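You operate a simulated robot arm through the tools that you are given. There is no shell and no other tool. Be economical: measure what you need, move in short steps, check, and stop when the job is done.

Carry out the task below with a simulated two-armed robot. There is one attempt and no reset: what you move stays moved.

## Task
Pick up the white cartridge labelled "chain" from the top of the steel bench with one hand, pass it to the other hand and put it in the turf ends crate.

The check looks at the end state, three seconds after you hand in, the way a careful person would. Anything else that was tipped, shoved, dropped, spilled or broken makes it a failure.

## Robot
Two 7-joint arms with three-finger grippers on one trunk, on a base that drives. Base frame: it is fixed to the floor where the robot stands at the start and does not move with it; the origin is under the middle of the robot, x ahead of it, y to its left, z up; the surface under the hand at the start is at about z = 900. Units: mm, degrees, N and s.
The left shoulder is at the start at [70, 146, 1288], the right one opposite. With the tool pointing down near the work surface each hand reaches from about 260 to 680 mm from the robot's upright axis, wherever it stands, measured 20 degrees to its own side. Places, roughly: TURF ENDS crate [-3700, 900, 400]. Payload 2.2 kg a hand.
The TCP of each hand is the grasp point between the finger pads, 28 mm short of the fingertips. In the tool frame z runs along the fingers and y along their closing line. The gripper opens to 102 mm. The gripper's body begins 71 mm behind the TCP.
Orientation is told as [roll, pitch, yaw] about the base's x, y, z axes, in that order, counted from this pose: with the fingers straight down and closing along the base's y, the tool's x points along the base's -x, its y along +y and its z along -z.

## Interface
- The arms move only by the tool jog_arm. It takes "left_series", "right_series" or both (then of equal length, played together; a hand with none holds still); each is a list of rows, each a list of 7 numbers: the shift along the base's x, y, z in units of 20 mm (1.0 is 20 mm), then the turn, a rotation vector about the base's x, y, z in units of 5 degrees (1.0 is 5 degrees), then the opening, from 0 (shut) to 1 (fully open). In form: [[tx, ty, tz, wx, wy, wz, fingers], ...]. A call has 1 to 10 rows; each row shifts and turns the commanded pose from where the row before left it. A call with a number of a shift or a turn outside -1 to 1 is refused whole. A row lasts 0.2 s, in which the tool goes at most 50 mm and 8.6 degrees; a call with a longer step from one row to the next is refused whole, and so is a gripper value outside its range. Where a pose cannot be reached the arm comes as near as it can. A force on the tool above 40 N (or 10 N above the force at the start of the call, whichever is more), or a blocked arm, ends the call early, and 0.2 s more pass. Each finger halts on what it meets, pressing with about 21 N; the grip force reading is that of the motor and also rises with nothing between the fingers. The clock runs only during rows and for 0.2 s after the last one: add rows that do not move to give the fingers time. The reply holds the time, the measured pose of the TCP, the force on the tool along the base axes, the opening and the grip force, in the units named above and with some noise, with the torque about the TCP (base axes, N m) and any sound that the robot's microphone picked up, and new pictures: "views" is both (left out), scene, wrist or none (wrist: the cameras of the hands that moved).
- Cameras (640 x 400 px; columns grow to the right, rows downward): "scene" is now at [128.7, -21.9, 1498.5]; the picture's right is [-0.26, -0.97, 0.00], its down [-0.70, 0.19, -0.69] and it looks along [0.67, -0.18, -0.72] (base axes); focal length 272 px, centre (320, 200). "left" rides on the left gripper at [72, 38, -86] in its tool frame; the picture's right is [-0.46, 0.89, 0.00], its down [-0.60, -0.32, -0.73] and it looks along [-0.65, -0.34, 0.68] (tool axes); focal length 256 px, centre (320, 200). "right" rides on the right gripper at [69, 44, -86] in its tool frame; the picture's right is [-0.53, 0.85, 0.00], its down [-0.58, -0.36, -0.73] and it looks along [-0.62, -0.39, 0.68] (tool axes); focal length 256 px, centre (320, 200). There is no depth. A picture from a camera that has moved, and an enlarged one, comes with that camera's place and axes in the base frame and with its lens.
- lift_body(by): slides the trunk up (or, below 0, down) by that many mm; the arms and the scene camera ride with it, the base frame stays. It gives what a move gives, with no picture.
- base_move(legs): drives the robot by 1 to 6 legs, each [ahead, left, turn to the left] in mm, mm and degrees, along the robot's own axes; the way and the turn of a leg run together, so that a leg with both is an arc; at most 1500 mm and 180 degrees a leg. The arms and the cameras ride along, it lands a little off, and it stops where it bumps. It gives what a move gives, and a new picture of the scene camera.
- turn_head(pan, tilt): turns the head with the scene camera to pan (to the left, within 86 degrees either way) and tilt (down, from -29 to 69), counted from straight ahead of the robot. It gives what a move gives, and a new picture of the scene camera.
- zoom(camera, box): a new picture of the part [left, top, right, bottom] of that camera's present view, enlarged. The clock stands still meanwhile.
- hand_in(): hands the job in; it is judged then, once.

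Work in short steps. Places have to be worked out from the pictures, the camera data and where the tool is seen: move nearer, look again, correct. Check each grasp and each placing, and mend what went wrong. You have 120 turns and 260 pictures in all, those below and enlarged ones among them. Open the grippers and draw the arms clear of the work before you hand the job in, unless the task says otherwise; then end with one line.

The tools are called after "Request:" as a command line: name --argument value ..., lists and objects as JSON in quotes. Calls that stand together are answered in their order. jog_arm: Moves the arms, as the interface text tells. Its arguments: {"type":"object","properties":{"left_series":{"type":"array"},"right_series":{"type":"array"},"views":{"type":"string","enum":["both","scene","wrist","none"]}},"required":[]} The other tools are called the same way: lift_body (by) slides the trunk up or down; base_move (legs) drives the base; turn_head (pan, tilt) turns the head that bears the scene camera; zoom (camera, box) takes an enlarged picture of a part of a camera's view; hand_in () hands the job in.

At the start:

```text
clock: 0.0
left_eef_pos: [475.6, 42.3, 1230.6]
left_ee_rot: [0.1, 0.1, 0.0]
left_wrist_force: [-0.7, -0.1, -0.7]
left_ft_torque: [0.0, 0.02, -0.04]
left_width: 102.0
left_grip_force: 0.0
right_eef_pos: [339.6, -333.4, 1175.9]
right_ee_rot: [-0.1, 0.0, -0.2]
right_wrist_force: [-0.2, -0.2, 0.3]
right_ft_torque: [-0.02, 0.02, -0.02]
right_width: 102.0
right_grip_force: 0.0
trunk travel left (down, up): [-825.0, 115.0]
robot x, y, heading: [-1.7, -0.0, 0.0]
head pan, tilt: [-15.2, 46.3]
```

scene: 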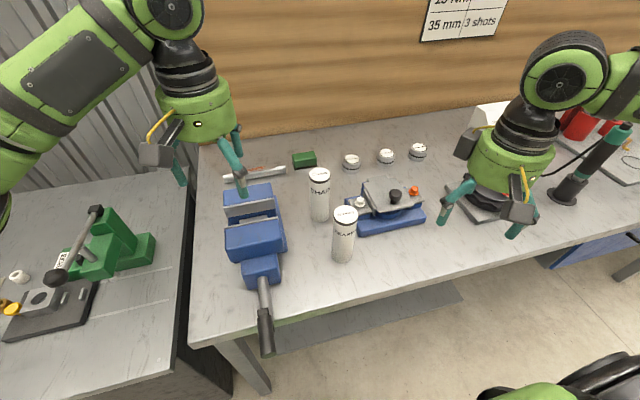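
right: 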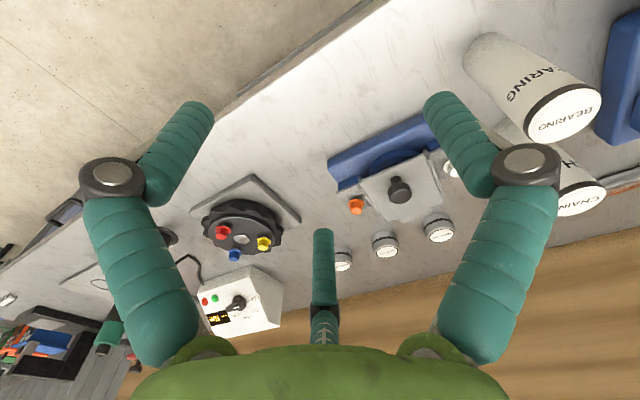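
left: 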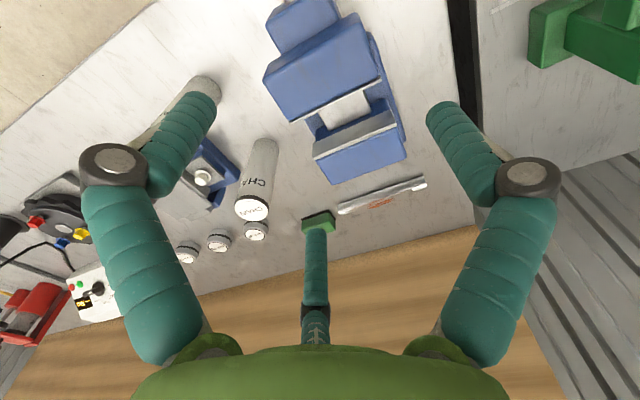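

I start with a closer look at the two white cartridges. "CHAIN" seems to be the farther one, near [630, -155].

Request:
zoom --camera "scene" --box '[220, 130, 440, 280]'

Request:
zoom --camera "left" --box '[140, 100, 340, 270]'

```text
2.67 times, centred on (330, 205) of scene
camera zoom: at [128.7, -21.9, 1498.5], right [-0.26, -0.97, 0.0], down [-0.7, 0.19, -0.69], along [0.67, -0.18, -0.72], focal length 724 px, centre (293, 187)
```

zoom: 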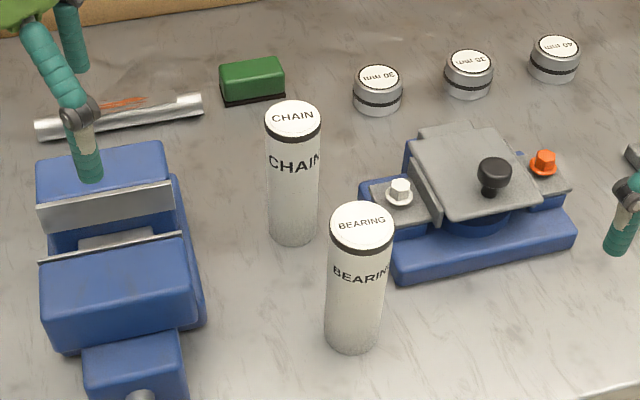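

```text
2.35 times, centred on (240, 185) of left
camera zoom: at [402.6, 79.6, 1318.0], right [0.46, 0.89, 0.0], down [0.6, -0.32, 0.73], along [0.65, -0.34, -0.68], focal length 602 px, centre (508, 235)
```

zoom: 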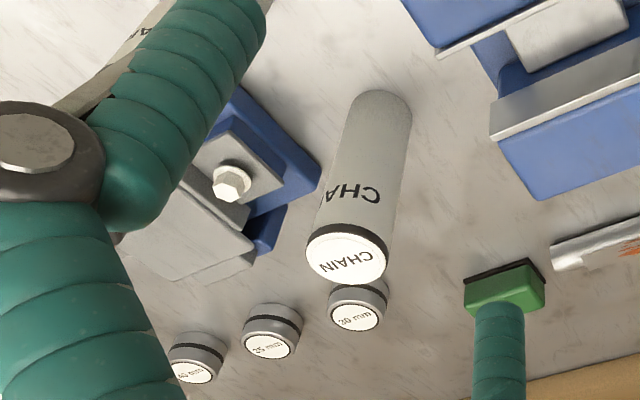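

The chain cartridge stands near [625, -154], is about 50 mm across and has its top at about z 1056. I'll bring the right hand above it at a safe height and move the left hand aside.

Request:
jog_arm --right_series '[[1, 0.6, 0, 0, 0, 0, 1], [1, 0.6, 0, 0, 0, 0, 1], [1, 0.6, 0, 0, 0, 0, 1], [1, 0.6, 0, 0, 0, 0, 1], [1, 0.6, 0, 0, 0, 0, 1], [1, 0.6, 0, 0, 0, 0, 1], [1, 0.6, 0, 0, 0, 0, 1], [1, 0.6, 0, 0, 0, 0, 1], [1, 0.6, 0, 0, 0, 0, 1], [1, 0.6, 0, 0, 0, 0, 1]]' --left_series '[[0, 0.5, 0, 0, 0, 0, 1], [0, 0.5, 0, 0, 0, 0, 1], [0, 0.5, 0, 0, 0, 0, 1], [0, 0.5, 0, 0, 0, 0, 1], [0, 0.5, 0, 0, 0, 0, 1], [0, 0.5, 0, 0, 0, 0, 1], [0, 0.5, 0, 0, 0, 0, 1], [0, 0.5, 0, 0, 0, 0, 1], [0, 0.5, 0, 0, 0, 0, 1], [0, 0.5, 0, 0, 0, 0, 1]]' --views "both"

```text
clock: 2.2
left_eef_pos: [476.6, 141.4, 1230.2]
left_ee_rot: [0.0, 0.1, 0.1]
left_wrist_force: [0.6, 1.0, -0.3]
left_ft_torque: [-0.02, 0.0, -0.01]
left_width: 102.3
left_grip_force: 0.1
right_eef_pos: [542.2, -213.8, 1176.0]
right_ee_rot: [-0.1, 0.1, -0.1]
right_wrist_force: [0.4, 0.0, -0.2]
right_ft_torque: [-0.01, 0.01, -0.01]
right_width: 101.9
right_grip_force: 0.1
trunk travel left (down, up): [-825.0, 115.0]
robot x, y, heading: [-0.2, -0.1, 0.1]
head pan, tilt: [-15.2, 46.3]
camera scene: at [130.8, -21.4, 1498.3], right [-0.26, -0.97, 0.0], down [-0.7, 0.19, -0.69], along [0.67, -0.18, -0.72], focal length 272 px, centre (320, 200)
camera right: at [472.2, -170.9, 1262.5], right [0.54, 0.84, 0.0], down [0.58, -0.36, 0.73], along [0.62, -0.39, -0.68], focal length 256 px, centre (320, 200)
camera left: at [404.1, 179.4, 1317.4], right [0.46, 0.89, 0.0], down [0.61, -0.32, 0.73], along [0.65, -0.34, -0.68], focal length 256 px, centre (320, 200)
```

scene: 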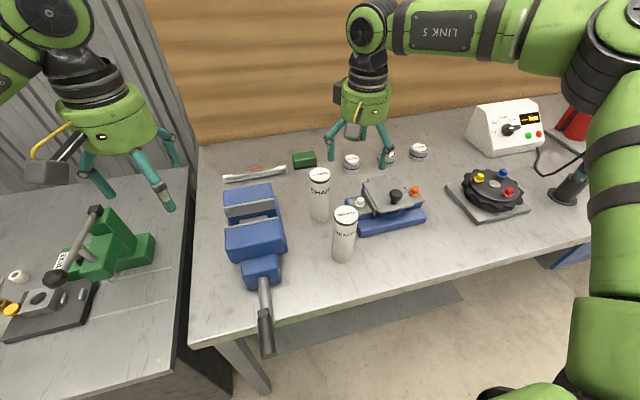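
right: 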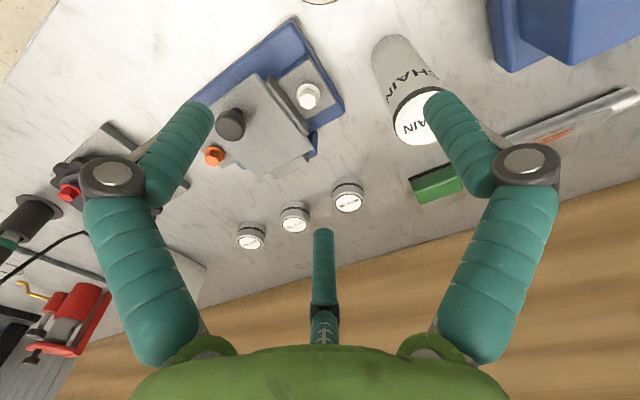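
left: 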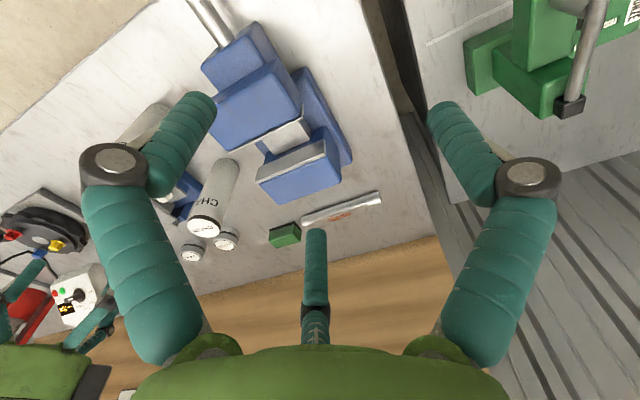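

The wrist picture seems to show three fingers rather than two, so I'll check the gripper more closely before going down.

Request:
zoom --camera "scene" --box '[300, 60, 430, 240]'

Request:
zoom --camera "right" --box '[300, 20, 560, 200]'

```text
2.22 times, centred on (365, 150) of scene
camera zoom: at [130.8, -21.4, 1498.3], right [-0.26, -0.97, 0.0], down [-0.7, 0.19, -0.69], along [0.67, -0.18, -0.72], focal length 604 px, centre (220, 311)
```

zoom: 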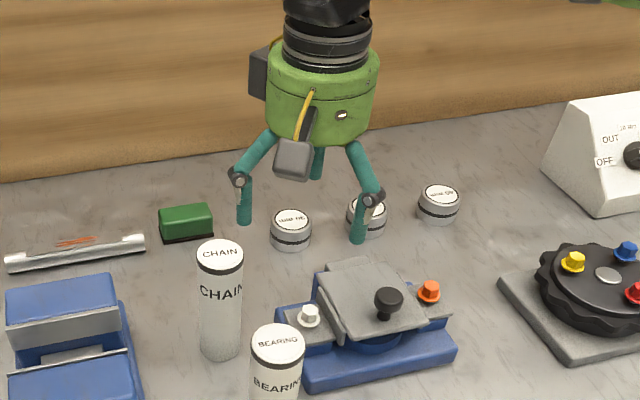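

```text
2.22 times, centred on (430, 110) of right
camera zoom: at [472.2, -170.9, 1262.5], right [0.54, 0.84, 0.0], down [0.58, -0.36, 0.73], along [0.62, -0.39, -0.68], focal length 569 px, centre (76, 400)
```

zoom: 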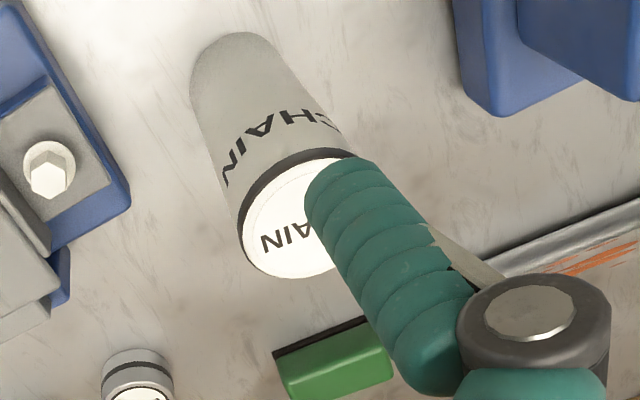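

It is drawn with three fingers, so I'll plan grips that work either way. The cartridge's top centre comes out at about [617, -157, 1056], and I'll centre over it while staying high.

Request:
jog_arm --right_series '[[1, 0.7, 0, 0, 0, 0, 1], [1, 0.7, 0, 0, 0, 0, 1], [1, 0.7, 0, 0, 0, 0, 1], [0.75, 0.74, 0, 0, 0, 0, 1], [0, 0, 0, 0, 0, 0, 1]]' --views "both"

```text
clock: 3.4
left_eef_pos: [475.5, 140.6, 1230.3]
left_ee_rot: [0.0, 0.0, 0.2]
left_wrist_force: [0.3, -0.7, -0.3]
left_ft_torque: [0.0, -0.03, 0.01]
left_width: 102.0
left_grip_force: 0.1
right_eef_pos: [551.5, -200.3, 1175.1]
right_ee_rot: [0.0, -0.1, -0.2]
right_wrist_force: [0.7, 0.4, 0.4]
right_ft_torque: [0.02, 0.01, -0.01]
right_width: 102.0
right_grip_force: 0.2
right hand out of reach, approached as far as the arm can: row 1, 2, 3, 4
trunk travel left (down, up): [-825.0, 115.0]
robot x, y, heading: [0.6, -1.7, 0.1]
head pan, tilt: [-15.2, 46.3]
camera scene: at [128.8, -21.8, 1498.5], right [-0.26, -0.97, 0.0], down [-0.7, 0.19, -0.69], along [0.67, -0.18, -0.72], focal length 272 px, centre (320, 200)
camera right: at [481.8, -158.9, 1261.9], right [0.54, 0.84, 0.0], down [0.58, -0.37, 0.73], along [0.62, -0.39, -0.68], focal length 256 px, centre (320, 200)
```

scene: 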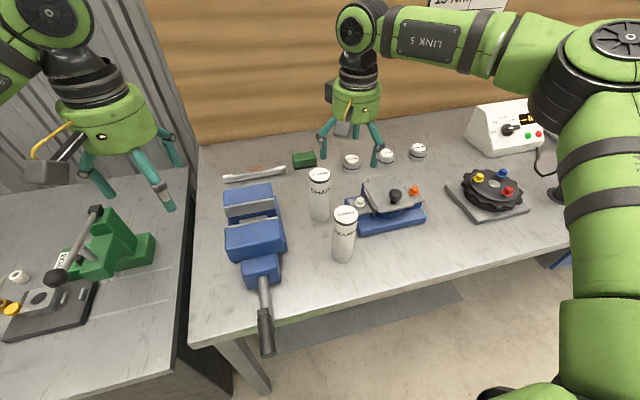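
right: 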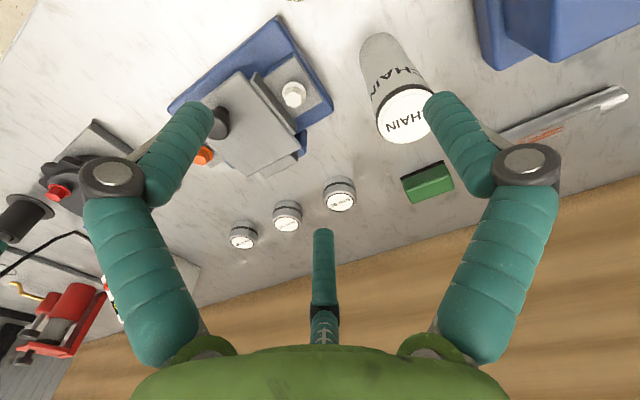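

The right arm is at the end of its reach at this height. Raising the trunk should bring the shoulder nearer the wrist's level, so I'll do that before moving over.

Request:
lift_body --by 113

```text
clock: 4.8
left_eef_pos: [474.1, 140.7, 1343.3]
left_ee_rot: [0.0, 0.0, 0.1]
left_wrist_force: [0.1, 0.5, 0.4]
left_ft_torque: [-0.02, 0.01, 0.01]
left_width: 102.0
left_grip_force: 0.1
right_eef_pos: [552.1, -200.9, 1287.6]
right_ee_rot: [-0.1, -0.1, -0.1]
right_wrist_force: [-0.6, 0.1, 0.2]
right_ft_torque: [0.01, 0.0, 0.0]
right_width: 101.9
right_grip_force: 0.1
trunk travel left (down, up): [-938.0, 2.0]
robot x, y, heading: [1.1, 2.0, -0.1]
head pan, tilt: [-15.2, 46.3]
```

The hand rode up with the trunk to z 1288. I'll lower it to about 1148 and then move over the cartridge.

Request:
jog_arm --right_series '[[0, 0, -1, 0, 0, 0, 1], [0, 0, -1, 0, 0, 0, 1], [0, 0, -1, 0, 0, 0, 1], [0, 0, -1, 0, 0, 0, 1], [0, 0, -1, 0, 0, 0, 1], [0, 0, -1, 0, 0, 0, 1], [1, 0.7, -1, 0, 0, 0, 1], [1, 0.7, 0, 0, 0, 0, 1], [1, 0.75, 0, 0, 0, 0, 1], [0, 0, 0, 0, 0, 0, 1]]'

```text
clock: 7.0
left_eef_pos: [475.1, 141.3, 1344.2]
left_ee_rot: [0.0, 0.0, 0.1]
left_wrist_force: [1.1, -0.3, 0.4]
left_ft_torque: [0.01, 0.0, 0.01]
left_width: 102.1
left_grip_force: 0.0
right_eef_pos: [534.3, -211.4, 1172.6]
right_ee_rot: [0.0, -0.2, -0.2]
right_wrist_force: [0.6, 0.6, 1.2]
right_ft_torque: [0.03, -0.02, -0.02]
right_width: 101.9
right_grip_force: 0.1
right hand out of reach, approached as far as the arm can: row 3, 4, 5, 6, 7, 8, 9
trunk travel left (down, up): [-938.0, 2.0]
robot x, y, heading: [-2.8, 3.8, -0.1]
head pan, tilt: [-15.2, 46.3]
camera scene: at [128.7, -22.0, 1611.5], right [-0.26, -0.97, 0.0], down [-0.7, 0.19, -0.69], along [0.67, -0.18, -0.72], focal length 272 px, centre (320, 200)
camera right: at [464.3, -170.0, 1260.1], right [0.54, 0.84, 0.0], down [0.57, -0.37, 0.73], along [0.62, -0.39, -0.68], focal length 256 px, centre (320, 200)
```

scene: 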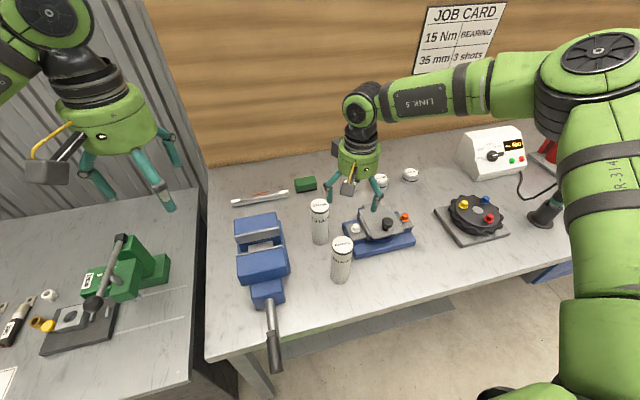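
right: 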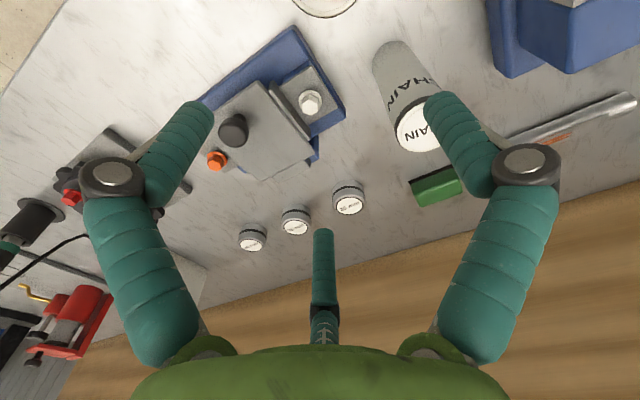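

The reach limit moved inward as I went down, so it may be a joint limit rather than arm length. I'll look down at the gap between the base and the bench to see if I can drive closer.

Request:
turn_head --pan 0 --tilt 69

```text
clock: 7.9
left_eef_pos: [474.5, 141.5, 1342.6]
left_ee_rot: [0.0, 0.0, 0.0]
left_wrist_force: [0.7, -0.9, -0.4]
left_ft_torque: [0.0, -0.03, 0.0]
left_width: 101.7
left_grip_force: 0.2
right_eef_pos: [533.4, -212.4, 1172.7]
right_ee_rot: [0.1, -0.3, -0.1]
right_wrist_force: [0.4, 0.4, 0.3]
right_ft_torque: [0.02, 0.0, 0.04]
right_width: 102.0
right_grip_force: 0.1
trunk travel left (down, up): [-938.0, 2.0]
robot x, y, heading: [1.8, -0.1, -0.1]
head pan, tilt: [0.0, 68.8]
camera scene: at [107.1, -1.0, 1584.4], right [0.0, -1.0, 0.0], down [-0.93, 0.0, -0.36], along [0.36, 0.0, -0.93], focal length 272 px, centre (320, 200)
```

scene: 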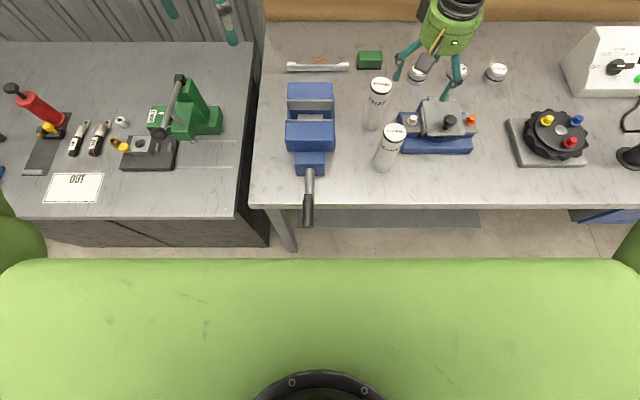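

The bench's front edge is at about x 363 and the vise handle tip at about x 280, while the chest front is at about x 140. A 75 mm drive forward looks safe, with both hands well above everything.

Request:
base_move --legs '[[75, 0, 0]]'

```text
clock: 8.9
left_eef_pos: [536.3, 141.3, 1348.8]
left_ee_rot: [-0.1, -0.4, 0.0]
left_wrist_force: [-0.5, 0.0, -0.4]
left_ft_torque: [-0.02, -0.09, 0.01]
left_width: 102.2
left_grip_force: 0.1
right_eef_pos: [597.2, -212.8, 1179.0]
right_ee_rot: [0.1, -0.7, 0.0]
right_wrist_force: [-0.9, 0.5, 0.8]
right_ft_torque: [-0.02, -0.04, -0.01]
right_width: 101.9
right_grip_force: 0.1
trunk travel left (down, up): [-938.0, 2.0]
robot x, y, heading: [74.2, -0.8, -0.1]
head pan, tilt: [0.0, 68.8]
camera scene: at [166.9, -0.9, 1585.4], right [0.0, -1.0, 0.0], down [-0.93, 0.0, -0.37], along [0.37, 0.0, -0.93], focal length 272 px, centre (320, 200)
```

scene: 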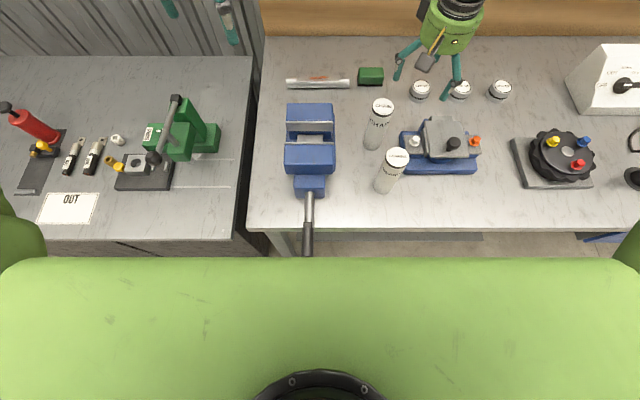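

That landed cleanly. The right hand is now at [597, -213], so I'll shift it over [617, -157] and check.

Request:
jog_arm --right_series '[[0.33, 0.93, 0, 0, 0, 0, 1], [0.33, 0.93, 0, 0, 0, 0, 1], [0.33, 0.94, 0, 0, 0, 0, 1], [0, 0, -1, 0, 0, 0, 1], [0, 0, -1, 0, 0, 0, 1], [0, 0, 0, 0, 0, 0, 1]]'

```text
clock: 10.3
left_eef_pos: [548.4, 142.1, 1344.8]
left_ee_rot: [-0.2, 0.0, 0.1]
left_wrist_force: [0.5, 0.4, 1.5]
left_ft_torque: [0.01, 0.01, 0.0]
left_width: 102.0
left_grip_force: 0.0
right_eef_pos: [583.6, -192.6, 1158.0]
right_ee_rot: [0.1, -0.2, -0.1]
right_wrist_force: [0.1, 0.7, 1.1]
right_ft_torque: [-0.01, 0.0, 0.01]
right_width: 102.0
right_grip_force: 0.0
right hand out of reach, approached as far as the arm can: row 1, 2, 3, 4, 5
trunk travel left (down, up): [-938.0, 2.0]
robot x, y, heading: [73.5, -0.9, -0.3]
head pan, tilt: [0.0, 68.8]
camera scene: at [179.1, -0.7, 1584.5], right [0.0, -1.0, 0.0], down [-0.93, 0.0, -0.36], along [0.36, 0.0, -0.93], focal length 272 px, centre (320, 200)
camera right: at [512.7, -150.9, 1244.1], right [0.54, 0.84, 0.0], down [0.57, -0.37, 0.73], along [0.62, -0.39, -0.68], focal length 256 px, centre (320, 200)
```

scene: 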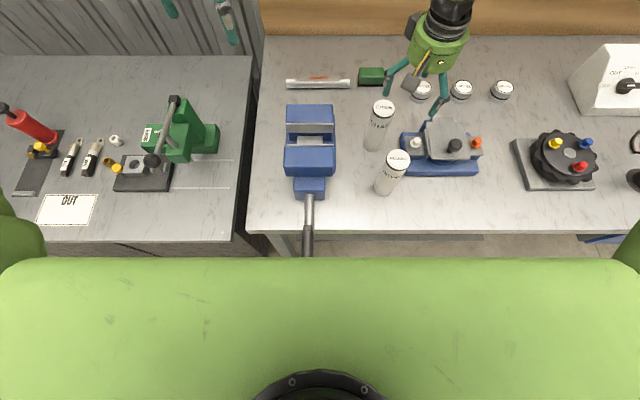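
right: 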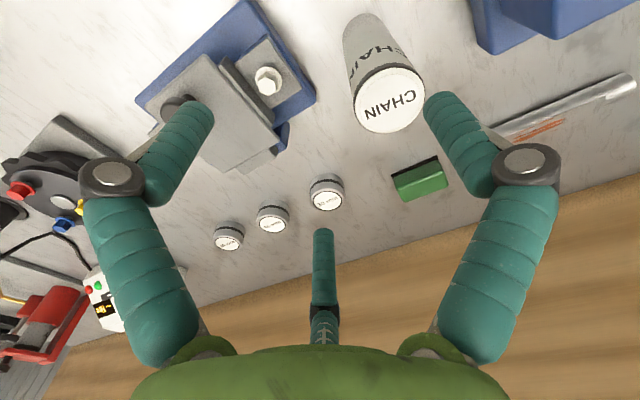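

The reach shrinks as the hand moves inward, which suggests a wrist-turn limit. The cartridge is round, so I'll yaw the hand by +20° and try the same shift again.

Request:
jog_arm --right_series '[[0, 0, 0, 0, 0, 1, 1], [0, 0, 0, 0, 0, 1, 1], [0, 0, 0, 0, 0, 1, 1], [0, 0, 0, 0, 0, 1, 1], [0.55, 0.6, 0, 0, 0, 0, 1], [0.55, 0.6, 0, 0, 0, 0, 1], [0.55, 0.6, 0, 0, 0, 0, 1], [0, 0, 0, 0, 0, 0, 1]]' --views "none"

```text
clock: 12.1
left_eef_pos: [548.0, 139.4, 1345.1]
left_ee_rot: [0.0, 0.0, 0.0]
left_wrist_force: [-0.8, 0.4, -0.4]
left_ft_torque: [0.02, -0.01, 0.01]
left_width: 102.1
left_grip_force: 0.1
right_eef_pos: [584.3, -188.5, 1164.9]
right_ee_rot: [0.0, -0.2, 19.9]
right_wrist_force: [0.5, -0.3, -0.5]
right_ft_torque: [0.02, 0.0, -0.03]
right_width: 102.0
right_grip_force: 0.0
right hand out of reach, approached as far as the arm can: row 5, 6, 7
trunk travel left (down, up): [-938.0, 2.0]
robot x, y, heading: [73.0, -3.8, -0.0]
head pan, tilt: [0.0, 68.8]
```

The yaw made no difference, so I'll look at the right arm's posture to find out which joint is limiting it.

Request:
turn_head --pan -35 --tilt 35

```text
clock: 13.1
left_eef_pos: [548.5, 140.0, 1343.8]
left_ee_rot: [0.0, 0.0, -0.1]
left_wrist_force: [0.3, 1.0, -0.3]
left_ft_torque: [0.01, 0.0, -0.04]
left_width: 102.0
left_grip_force: 0.1
right_eef_pos: [584.4, -188.3, 1165.4]
right_ee_rot: [0.2, -0.2, 20.0]
right_wrist_force: [0.2, -0.7, 0.7]
right_ft_torque: [-0.01, -0.01, 0.0]
right_width: 102.0
right_grip_force: 0.1
trunk travel left (down, up): [-938.0, 2.0]
robot x, y, heading: [73.0, -0.7, 0.2]
head pan, tilt: [-35.0, 35.0]
camera scene: at [196.4, -51.4, 1628.0], right [-0.57, -0.82, 0.0], down [-0.47, 0.33, -0.82], along [0.67, -0.47, -0.57], focal length 272 px, centre (320, 200)
```

scene: 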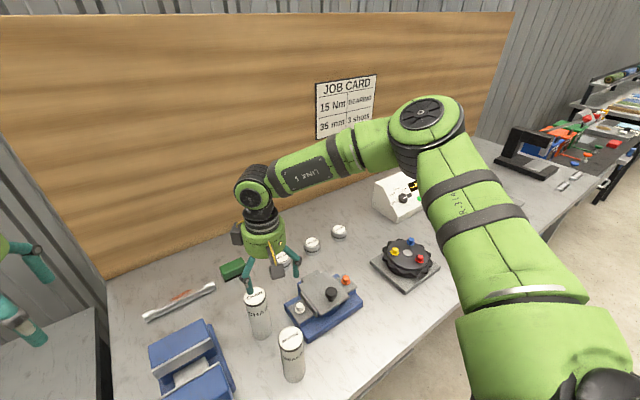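

The elbow is bent about 90°, so the arm isn't fully stretched; the solver may be stuck at a wrist or shoulder limit. I'll retreat to the right, go down to just above cartridge-top height and come in from there.

Request:
jog_arm --right_series '[[-0.8, -1, 0, 0, 0, 0, 1], [-0.8, -1, 0, 0, 0, 0, 1], [-0.8, -1, 0, 0, 0, 0, 1], [-0.8, -1, 0, 0, 0, 0, 1], [-0.8, -1, 0, 0, 0, 0, 1], [0, 0, -0.9, 0, 0, 0, 1], [0, 0, -0.9, 0, 0, 0, 1], [0, 0, -0.9, 0, 0, 0, 1], [0, 0, -0.9, 0, 0, 0, 1], [0, 0, 0, 0, 0, 0, 1]]' --views "none"

```text
clock: 15.3
left_eef_pos: [548.0, 141.8, 1344.9]
left_ee_rot: [-0.1, 0.1, -0.1]
left_wrist_force: [0.6, -0.6, 0.4]
left_ft_torque: [0.02, -0.02, 0.04]
left_width: 102.2
left_grip_force: 0.1
right_eef_pos: [505.3, -288.2, 1090.2]
right_ee_rot: [0.1, -0.2, 19.9]
right_wrist_force: [0.3, -0.4, -0.7]
right_ft_torque: [0.01, -0.02, 0.01]
right_width: 101.9
right_grip_force: 0.1
trunk travel left (down, up): [-938.0, 2.0]
robot x, y, heading: [76.1, -2.0, -0.1]
head pan, tilt: [-35.0, 35.0]
```

Reached [505, -288, 1090]. Now I'll move in diagonally with 20 mm more clearance.

Request:
jog_arm --right_series '[[0.8, 0.5, 0.5, 0, 0, 0, 1], [0.8, 0.8, 0.5, 0, 0, 0, 1], [0.8, 0.9, 0, 0, 0, 0, 1], [0.8, 1, 0, 0, 0, 0, 1], [0.8, 1, 0, 0, 0, 0, 1], [0.8, 1, 0, 0, 0, 0, 1], [0.8, 1, 0, 0, 0, 0, 1], [0, 0.35, 0, 0, 0, 0, 1], [0, 0, 0, 0, 0, 0, 1]]' --views "wrist"

```text
clock: 17.3
left_eef_pos: [549.5, 141.2, 1345.1]
left_ee_rot: [-0.1, 0.0, 0.0]
left_wrist_force: [-0.1, -0.3, -0.1]
left_ft_torque: [0.02, 0.02, 0.02]
left_width: 102.2
left_grip_force: 0.1
right_eef_pos: [574.1, -196.3, 1139.3]
right_ee_rot: [0.1, -0.4, 19.9]
right_wrist_force: [-0.1, 0.2, -1.0]
right_ft_torque: [-0.01, -0.01, -0.03]
right_width: 102.0
right_grip_force: 0.1
right hand out of reach, approached as far as the arm can: row 5, 6, 7, 8
trunk travel left (down, up): [-938.0, 2.0]
robot x, y, heading: [74.9, 0.7, 0.4]
head pan, tilt: [-35.0, 35.0]
camera right: at [493.8, -181.0, 1226.1], right [0.21, 0.98, 0.0], down [0.66, -0.15, 0.73], along [0.72, -0.15, -0.68], focal length 256 px, centre (320, 200)
```

right: 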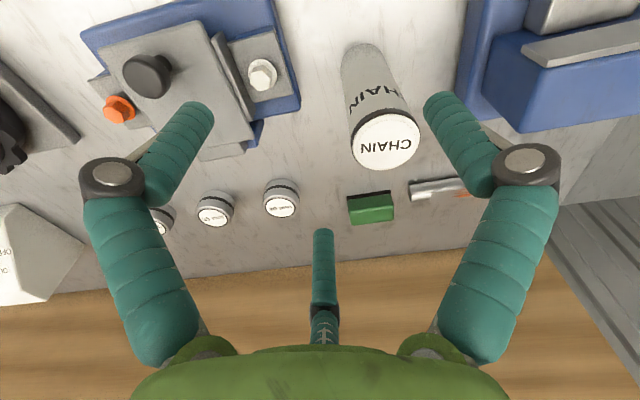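

The limit looks like a roughly constant 505 mm from the shoulder to the TCP, so a lower trunk suits this target better. I'll pull the right hand back and raise both hands before lowering the trunk.

Request:
jog_arm --right_series '[[-0.7, -0.9, 1, 0, 0, 0, 1], [-0.7, -0.9, 1, 0, 0, 0, 1], [-0.7, -0.9, 1, 0, 0, 0, 1], [-0.7, -0.9, 1, 0, 0, 0, 1], [-0.7, -0.9, 1, 0, 0, 0, 1], [0, 0, 1, 0, 0, 0, 1], [0, 0, 1, 0, 0, 0, 1], [0, 0, 1, 0, 0, 0, 1], [0, 0, 1, 0, 0, 0, 1], [0, 0, 0.5, 0, 0, 0, 1]]' --left_series '[[-0.5, 0, 0.5, 0, 0, 0, 1], [-0.5, 0, 0.5, 0, 0, 0, 1], [-0.5, 0, 0.5, 0, 0, 0, 1], [-0.5, 0, 0.5, 0, 0, 0, 1], [-0.5, 0, 0.5, 0, 0, 0, 1], [-0.5, 0, 0.5, 0, 0, 0, 1], [-0.5, 0, 0.5, 0, 0, 0, 1], [-0.5, 0, 0.5, 0, 0, 0, 1], [0, 0, 0.5, 0, 0, 0, 1], [0, 0, 0.5, 0, 0, 0, 1]]' --views "none"

```text
clock: 19.5
left_eef_pos: [468.3, 140.2, 1445.2]
left_ee_rot: [-0.1, 0.1, 0.1]
left_wrist_force: [0.5, -0.9, 0.1]
left_ft_torque: [0.0, 0.0, 0.02]
left_width: 101.8
left_grip_force: 0.1
right_eef_pos: [505.8, -285.0, 1331.1]
right_ee_rot: [0.1, -0.1, 19.9]
right_wrist_force: [-0.6, 0.7, 0.3]
right_ft_torque: [0.02, 0.01, 0.02]
right_width: 102.1
right_grip_force: 0.1
trunk travel left (down, up): [-938.0, 2.0]
robot x, y, heading: [75.2, -1.7, -0.1]
head pan, tilt: [-35.0, 35.0]
```

Both hands are high now, so I'll lower the trunk by 200 mm. That brings the shoulder to about z 1201 and the right hand to about 1131.

Request:
lift_body --by -200

Request:
jog_arm --right_series '[[0.7, 0.8, 0, 0, 0, 0, 1], [0.7, 0.8, 0, 0, 0, 0, 1], [0.7, 0.8, 0, 0, 0, 0, 1], [0.7, 0.8, 0, 0, 0, 0, 1], [0.7, 0.8, 0, 0, 0, 0, 1], [0.7, 0.8, 0, 0, 0, 0, 1], [0.7, 0.8, 0, 0, 0, 0, 1], [0.7, 0.8, 0, 0, 0, 0, 1], [0, 0, 0, 0, 0, 0, 1]]'

```text
clock: 21.7
left_eef_pos: [468.3, 141.8, 1245.2]
left_ee_rot: [0.0, 0.0, 0.0]
left_wrist_force: [0.1, -0.4, 0.2]
left_ft_torque: [-0.03, 0.0, 0.0]
left_width: 102.0
left_grip_force: 0.1
right_eef_pos: [505.5, -284.8, 1129.6]
right_ee_rot: [0.1, -0.2, 19.8]
right_wrist_force: [0.0, -0.3, -0.5]
right_ft_torque: [-0.01, 0.05, -0.03]
right_width: 101.8
right_grip_force: 0.0
trunk travel left (down, up): [-738.0, 202.0]
robot x, y, heading: [71.5, -1.2, -0.2]
head pan, tilt: [-35.0, 35.0]
```

```text
clock: 23.7
left_eef_pos: [468.1, 140.6, 1244.2]
left_ee_rot: [0.0, 0.0, 0.0]
left_wrist_force: [0.2, -1.0, -0.4]
left_ft_torque: [0.0, -0.01, -0.01]
left_width: 101.9
left_grip_force: 0.1
right_eef_pos: [600.7, -174.9, 1127.9]
right_ee_rot: [0.1, -0.2, 20.0]
right_wrist_force: [0.1, 0.9, -0.6]
right_ft_torque: [-0.01, -0.03, 0.02]
right_width: 102.2
right_grip_force: 0.1
right hand out of reach, approached as far as the arm can: row 7, 8
trunk travel left (down, up): [-738.0, 202.0]
robot x, y, heading: [74.1, 0.6, -0.1]
head pan, tilt: [-35.0, 35.0]
camera scene: at [196.2, -51.4, 1428.1], right [-0.57, -0.82, 0.0], down [-0.47, 0.33, -0.82], along [0.67, -0.47, -0.57], focal length 272 px, centre (320, 200)
camera right: at [520.0, -158.7, 1214.4], right [0.22, 0.98, 0.0], down [0.66, -0.15, 0.73], along [0.72, -0.16, -0.68], focal length 256 px, centre (320, 200)
```

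scene: 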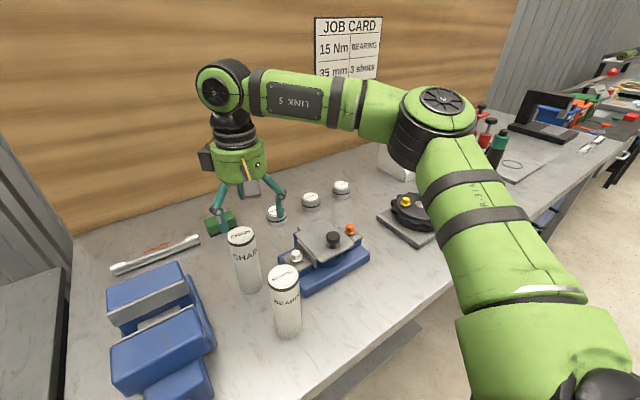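
right: 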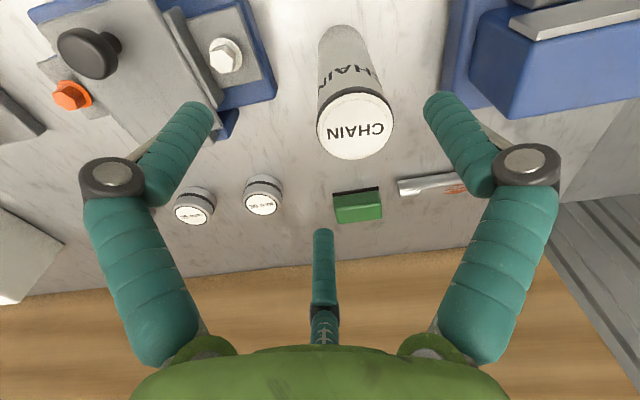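

Much closer: the hand is at [601, -175] and the target reads [618, -156]. A further 25 mm drive forward should bring it inside comfortable reach; the chest is still clear of the vise handle.

Request:
base_move --legs '[[25, 0, 0]]'

Request:
jog_arm --right_series '[[-0.2, 0.5, 0, 0, 0, 0, 1], [-0.1, 0.5, 0, 0, 0, 0, 1], [0, 0, 0, 0, 0, 0, 1]]' --views "wrist"

```text
clock: 24.5
left_eef_pos: [487.1, 140.0, 1247.6]
left_ee_rot: [0.0, -0.3, 0.0]
left_wrist_force: [-0.2, 0.1, 0.6]
left_ft_torque: [0.0, -0.02, -0.01]
left_width: 102.0
left_grip_force: 0.1
right_eef_pos: [620.6, -174.5, 1131.6]
right_ee_rot: [0.0, -0.5, 20.0]
right_wrist_force: [-0.8, 0.0, 0.4]
right_ft_torque: [0.02, -0.07, 0.01]
right_width: 102.1
right_grip_force: 0.1
trunk travel left (down, up): [-738.0, 202.0]
robot x, y, heading: [92.7, 2.1, 0.1]
head pan, tilt: [-35.0, 35.0]
camera scene: at [214.1, -51.6, 1428.8], right [-0.57, -0.82, 0.0], down [-0.47, 0.33, -0.82], along [0.67, -0.47, -0.57], focal length 272 px, centre (320, 200)
```

scene: 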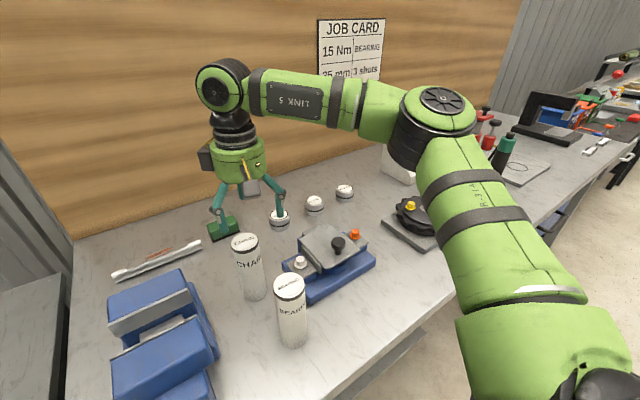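

```text
clock: 25.3
left_eef_pos: [493.4, 140.8, 1245.0]
left_ee_rot: [0.0, 0.0, 0.0]
left_wrist_force: [0.1, 0.6, -0.6]
left_ft_torque: [0.02, -0.01, -0.04]
left_width: 102.1
left_grip_force: 0.0
right_eef_pos: [615.2, -160.9, 1126.1]
right_ee_rot: [0.2, -0.4, 19.9]
right_wrist_force: [0.4, 0.3, -0.1]
right_ft_torque: [-0.02, 0.03, 0.02]
right_width: 102.0
right_grip_force: 0.2
right hand out of reach, approached as far as the arm can: row 1, 2
trunk travel left (down, up): [-738.0, 202.0]
robot x, y, heading: [101.5, 2.8, 0.2]
head pan, tilt: [-35.0, 35.0]
camera right: at [533.7, -145.3, 1213.0], right [0.21, 0.98, 0.01], down [0.66, -0.15, 0.73], along [0.72, -0.15, -0.68], focal length 256 px, centre (320, 200)
```

right: 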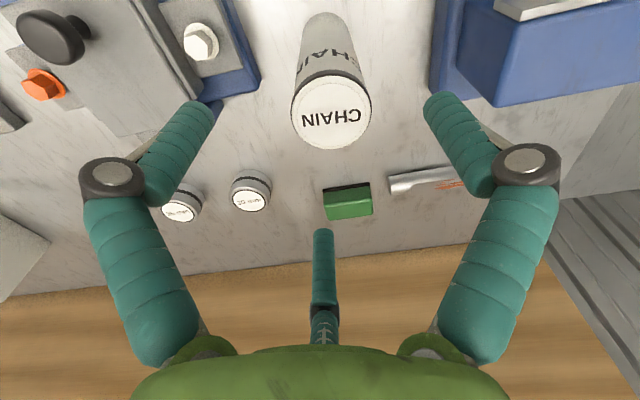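

The hand is within about 6 mm of centre and the top still reads [617, -155]. I'll lower 30 mm with a small correction, since reach should ease at a lower height.

Request:
jog_arm --right_series '[[0, 0, -0.75, 0, 0, 0, 1], [0.1, 0.3, -0.75, 0, 0, 0, 1], [0, 0, 0, 0, 0, 0, 1]]' --views "wrist"

```text
clock: 26.1
left_eef_pos: [492.1, 140.0, 1245.9]
left_ee_rot: [-0.1, -0.1, 0.0]
left_wrist_force: [-0.3, -1.3, -0.4]
left_ft_torque: [0.01, -0.03, 0.02]
left_width: 102.2
left_grip_force: 0.0
right_eef_pos: [613.8, -155.5, 1096.5]
right_ee_rot: [0.1, -0.3, 19.9]
right_wrist_force: [-0.7, 0.5, 0.2]
right_ft_torque: [-0.01, 0.01, -0.03]
right_width: 102.1
right_grip_force: 0.1
right hand out of reach, approached as far as the arm can: row 2
trunk travel left (down, up): [-738.0, 202.0]
robot x, y, heading: [99.6, 0.9, 0.0]
head pan, tilt: [-35.0, 35.0]
camera right: at [532.0, -141.2, 1184.0], right [0.21, 0.98, 0.01], down [0.66, -0.15, 0.73], along [0.72, -0.15, -0.68], focal length 256 px, centre (320, 200)
```

right: 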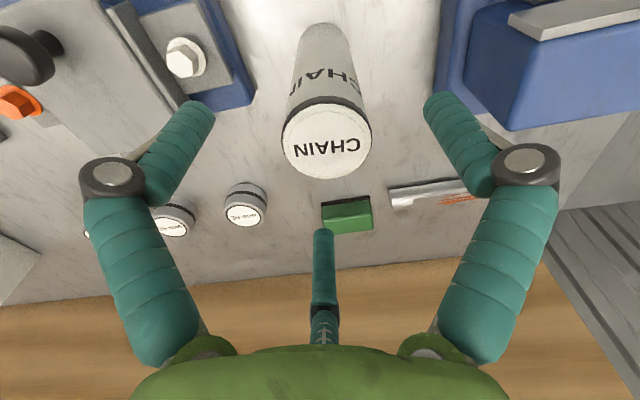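

It's centred within about 4 mm with plenty of finger clearance. I'll descend with open fingers to TCP z about 1032, watching the forces.

Request:
jog_arm --right_series '[[0, 0, -0.8, 0, 0, 0, 1], [0.1, 0, -0.8, 0, 0, 0, 1], [0.1, 0, -0.8, 0, 0, 0, 1], [0, 0, -0.8, 0, 0, 0, 1], [0, 0, 0, 0, 0, 0, 1]]' --views "both"

```text
clock: 27.3
left_eef_pos: [490.8, 140.5, 1244.4]
left_ee_rot: [-0.1, -0.1, -0.1]
left_wrist_force: [0.2, -0.5, 0.7]
left_ft_torque: [-0.05, 0.02, 0.02]
left_width: 101.8
left_grip_force: 0.1
right_eef_pos: [610.5, -159.7, 1034.4]
right_ee_rot: [0.2, -0.3, 20.0]
right_wrist_force: [-0.5, -0.6, -0.2]
right_ft_torque: [0.0, -0.03, 0.01]
right_width: 102.0
right_grip_force: 0.0
right hand out of reach, approached as far as the arm can: row 3
trunk travel left (down, up): [-738.0, 202.0]
robot x, y, heading: [96.5, 1.2, 0.1]
head pan, tilt: [-35.0, 35.0]
camera scene: at [220.6, -51.5, 1428.1], right [-0.57, -0.82, 0.0], down [-0.47, 0.33, -0.82], along [0.67, -0.47, -0.57], focal length 272 px, centre (320, 200)
camera right: at [529.7, -144.8, 1121.3], right [0.21, 0.98, 0.01], down [0.66, -0.15, 0.73], along [0.72, -0.15, -0.68], focal length 256 px, centre (320, 200)
```

scene: 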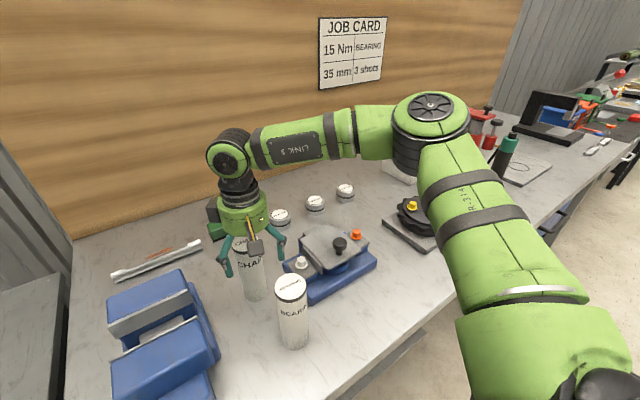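
right: 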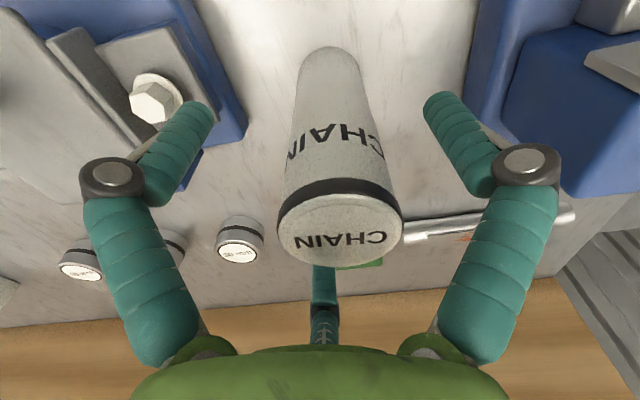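

The hand is about 8 mm short in x and 5 mm in y, and the arm is at its limit. The finger clearance is 26 mm, so I'll nudge the base to carry the hand onto the axis.

Request:
base_move --legs '[[8, 5, 0]]'

Request:
jog_arm --right_series '[[0, 0, 0, 0, 0, 0, 1]]' --views "wrist"

```text
clock: 28.1
left_eef_pos: [496.6, 144.4, 1247.1]
left_ee_rot: [0.0, -0.2, 0.1]
left_wrist_force: [0.2, 0.1, 0.7]
left_ft_torque: [0.02, -0.02, 0.01]
left_width: 102.1
left_grip_force: 0.1
right_eef_pos: [616.9, -156.3, 1036.1]
right_ee_rot: [0.2, -0.5, 20.0]
right_wrist_force: [-0.3, 0.0, 0.0]
right_ft_torque: [0.04, -0.04, -0.04]
right_width: 102.0
right_grip_force: 0.0
trunk travel left (down, up): [-738.0, 202.0]
robot x, y, heading: [105.1, 2.6, -0.1]
head pan, tilt: [-35.0, 35.0]
camera scene: at [225.9, -48.3, 1428.3], right [-0.57, -0.82, 0.0], down [-0.47, 0.33, -0.82], along [0.67, -0.47, -0.57], focal length 272 px, centre (320, 200)
```

scene: 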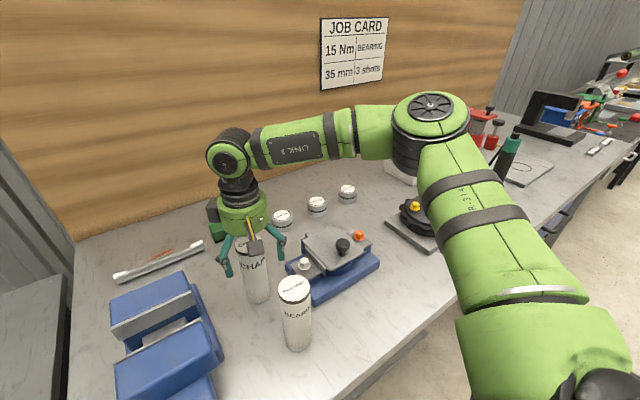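

```text
clock: 28.5
left_eef_pos: [500.6, 145.3, 1246.7]
left_ee_rot: [-0.1, 0.0, 0.0]
left_wrist_force: [0.4, -0.1, -0.2]
left_ft_torque: [0.04, 0.0, 0.02]
left_width: 102.0
left_grip_force: 0.0
right_eef_pos: [619.5, -154.8, 1034.4]
right_ee_rot: [0.2, -0.3, 20.0]
right_wrist_force: [0.5, 0.0, 0.3]
right_ft_torque: [0.0, 0.01, -0.01]
right_width: 102.0
right_grip_force: 0.0
trunk travel left (down, up): [-738.0, 202.0]
robot x, y, heading: [106.4, 7.2, -0.2]
head pan, tilt: [-35.0, 35.0]
camera right: at [538.3, -139.8, 1121.4], right [0.21, 0.98, 0.01], down [0.66, -0.15, 0.73], along [0.72, -0.15, -0.68], focal length 256 px, centre (320, 200)
```

right: 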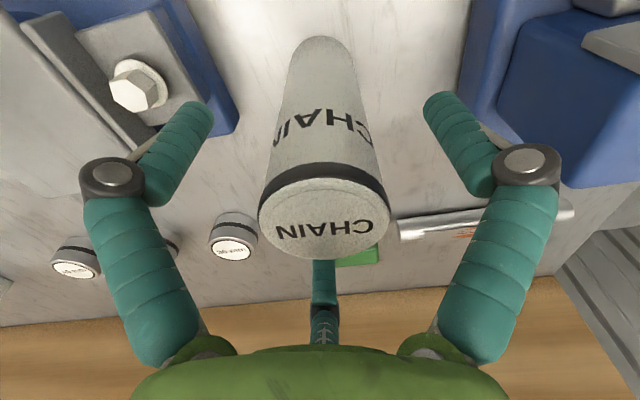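

The hand is at [619.5, -155], which is on the cartridge's axis. I'll close gradually.

Request:
jog_arm --right_series '[[0, 0, 0, 0, 0, 0, 0.8], [0, 0, 0, 0, 0, 0, 0.65], [0, 0, 0, 0, 0, 0, 0.55], [0, 0, 0, 0, 0, 0, 0.45], [0, 0, 0, 0, 0, 0, 0.35], [0, 0, 0, 0, 0, 0, 0.2], [0, 0, 0, 0, 0, 0, 0], [0, 0, 0, 0, 0, 0, 0]]' --views "wrist"

```text
clock: 30.3
left_eef_pos: [499.2, 145.2, 1244.5]
left_ee_rot: [0.0, -0.1, 0.1]
left_wrist_force: [-0.2, -0.4, -0.3]
left_ft_torque: [-0.02, -0.01, 0.01]
left_width: 101.6
left_grip_force: 0.1
right_eef_pos: [619.0, -155.4, 1037.0]
right_ee_rot: [0.1, -0.4, 20.0]
right_wrist_force: [1.1, 0.6, 3.9]
right_ft_torque: [-0.06, -0.03, -0.01]
right_width: 50.8
right_grip_force: 21.2
trunk travel left (down, up): [-738.0, 202.0]
robot x, y, heading: [103.0, 5.9, -0.0]
head pan, tilt: [-35.0, 35.0]
camera right: at [537.7, -139.8, 1121.9], right [0.21, 0.98, 0.01], down [0.66, -0.15, 0.73], along [0.72, -0.15, -0.68], focal length 256 px, centre (320, 200)
```

right: 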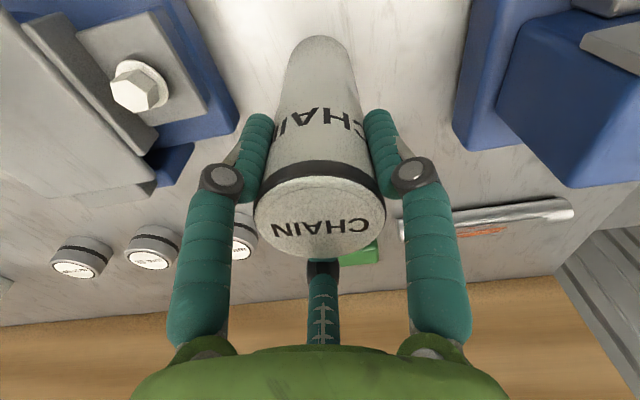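

The grip is firm at 50.8 mm and 21 N. I'll lift with the trunk so the arm stays in the same pose.

Request:
lift_body --by 200

Request:
jog_arm --right_series '[[0, 0, 0, 0, 0, 0, 0]]'

```text
clock: 32.4
left_eef_pos: [500.9, 145.7, 1443.8]
left_ee_rot: [-0.1, 0.0, 0.0]
left_wrist_force: [0.5, 0.8, -0.1]
left_ft_torque: [0.01, -0.01, -0.03]
left_width: 101.9
left_grip_force: 0.0
right_eef_pos: [619.5, -156.5, 1234.7]
right_ee_rot: [0.2, -0.4, 19.9]
right_wrist_force: [-0.3, 0.3, -3.8]
right_ft_torque: [0.02, 0.01, 0.02]
right_width: 50.6
right_grip_force: 21.1
trunk travel left (down, up): [-938.0, 2.0]
robot x, y, heading: [105.2, 5.1, -0.3]
head pan, tilt: [-35.0, 35.0]
```

```text
clock: 32.8
left_eef_pos: [500.4, 145.4, 1444.6]
left_ee_rot: [-0.1, 0.0, -0.1]
left_wrist_force: [0.1, -0.9, -0.5]
left_ft_torque: [-0.01, 0.02, 0.01]
left_width: 101.9
left_grip_force: 0.1
right_eef_pos: [619.0, -156.4, 1234.6]
right_ee_rot: [0.2, -0.3, 19.9]
right_wrist_force: [-0.2, -0.7, -4.6]
right_ft_torque: [0.01, -0.01, -0.03]
right_width: 50.8
right_grip_force: 20.9
trunk travel left (down, up): [-938.0, 2.0]
robot x, y, heading: [103.8, 1.8, 0.0]
head pan, tilt: [-35.0, 35.0]
camera scene: at [229.2, -46.9, 1628.0], right [-0.57, -0.82, 0.0], down [-0.47, 0.33, -0.82], along [0.67, -0.47, -0.57], focal length 272 px, centre (320, 200)
camera right: at [538.2, -140.3, 1321.3], right [0.21, 0.98, 0.01], down [0.66, -0.15, 0.73], along [0.72, -0.15, -0.68], focal length 256 px, centre (320, 200)
```

scene: 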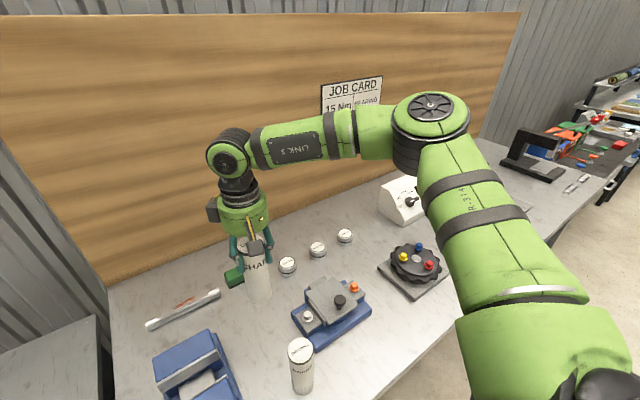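
right: 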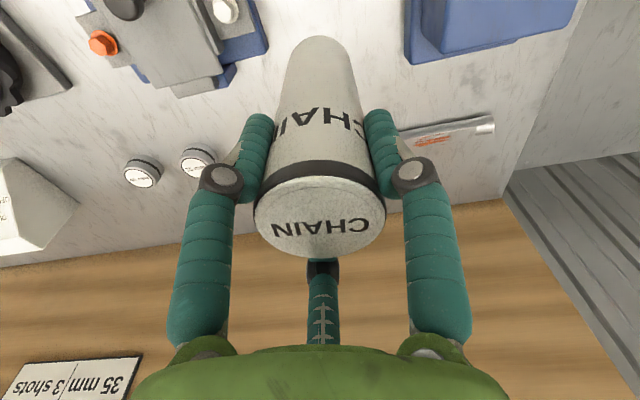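

Lifted cleanly, with a load of about 4.5 N and the cartridge bottom near z 1100, above the other items. I'll back the base to its start position and look around to plan the route.

Request:
base_move --legs '[[-105, 0, 0]]'

Request:
turn_head --pan 86 --tilt 20

Request:
turn_head --pan -86 --tilt 25

```text
clock: 34.0
left_eef_pos: [409.1, 146.1, 1442.0]
left_ee_rot: [0.1, 0.4, 0.2]
left_wrist_force: [0.9, -0.9, 0.2]
left_ft_torque: [-0.01, 0.1, -0.02]
left_width: 102.2
left_grip_force: 0.0
right_eef_pos: [528.5, -154.1, 1230.9]
right_ee_rot: [0.3, 0.1, 20.0]
right_wrist_force: [0.9, -0.4, -6.1]
right_ft_torque: [-0.03, 0.05, 0.01]
right_width: 50.8
right_grip_force: 21.3
trunk travel left (down, up): [-938.0, 2.0]
robot x, y, heading: [5.9, 6.2, 0.3]
head pan, tilt: [-35.0, 35.0]
camera scene: at [140.5, -46.6, 1626.9], right [-0.57, -0.82, 0.0], down [-0.48, 0.33, -0.82], along [0.67, -0.47, -0.58], focal length 272 px, centre (320, 200)
```

scene: 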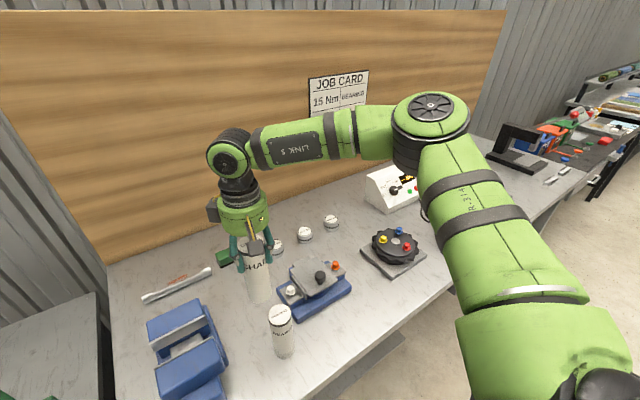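

```text
clock: 36.0
left_eef_pos: [401.3, 145.9, 1445.0]
left_ee_rot: [0.0, 0.1, 0.3]
left_wrist_force: [-0.3, -0.7, 0.2]
left_ft_torque: [-0.04, -0.01, 0.03]
left_width: 102.2
left_grip_force: 0.1
right_eef_pos: [520.5, -153.8, 1233.2]
right_ee_rot: [0.2, -0.3, 20.2]
right_wrist_force: [0.3, -0.6, -3.4]
right_ft_torque: [0.02, -0.01, -0.01]
right_width: 51.0
right_grip_force: 20.2
trunk travel left (down, up): [-938.0, 2.0]
robot x, y, heading: [5.2, 3.0, 0.4]
head pan, tilt: [85.9, 20.0]
camera scene: at [64.4, 96.7, 1651.8], right [1.0, -0.07, 0.0], down [-0.02, -0.34, -0.94], along [0.06, 0.94, -0.34], focal length 272 px, centre (320, 200)
```

scene: 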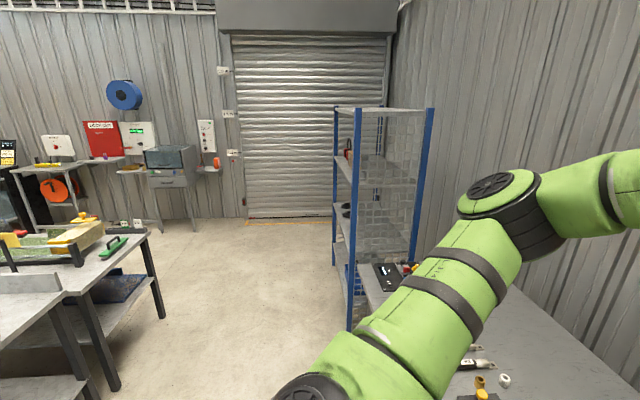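

```text
clock: 38.6
left_eef_pos: [399.6, 146.4, 1445.0]
left_ee_rot: [0.0, 0.0, 0.2]
left_wrist_force: [0.6, -0.9, 0.5]
left_ft_torque: [0.01, 0.0, 0.02]
left_width: 101.8
left_grip_force: 0.0
right_eef_pos: [520.2, -154.6, 1235.4]
right_ee_rot: [0.2, -0.3, 20.1]
right_wrist_force: [1.0, 0.5, -4.2]
right_ft_torque: [0.0, 0.01, -0.02]
right_width: 50.9
right_grip_force: 21.5
trunk travel left (down, up): [-938.0, 2.0]
robot x, y, heading: [4.0, 7.3, 0.0]
head pan, tilt: [-85.9, 25.0]
camera scene: at [64.1, -88.1, 1643.8], right [-1.0, -0.07, 0.0], down [-0.03, 0.42, -0.91], along [0.07, -0.9, -0.42], focal length 272 px, centre (320, 200)
```

scene: 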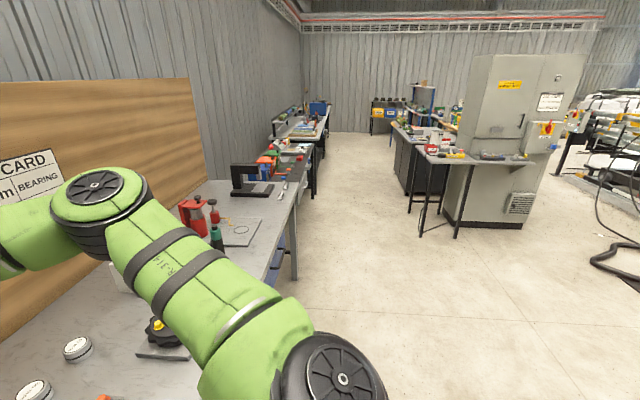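

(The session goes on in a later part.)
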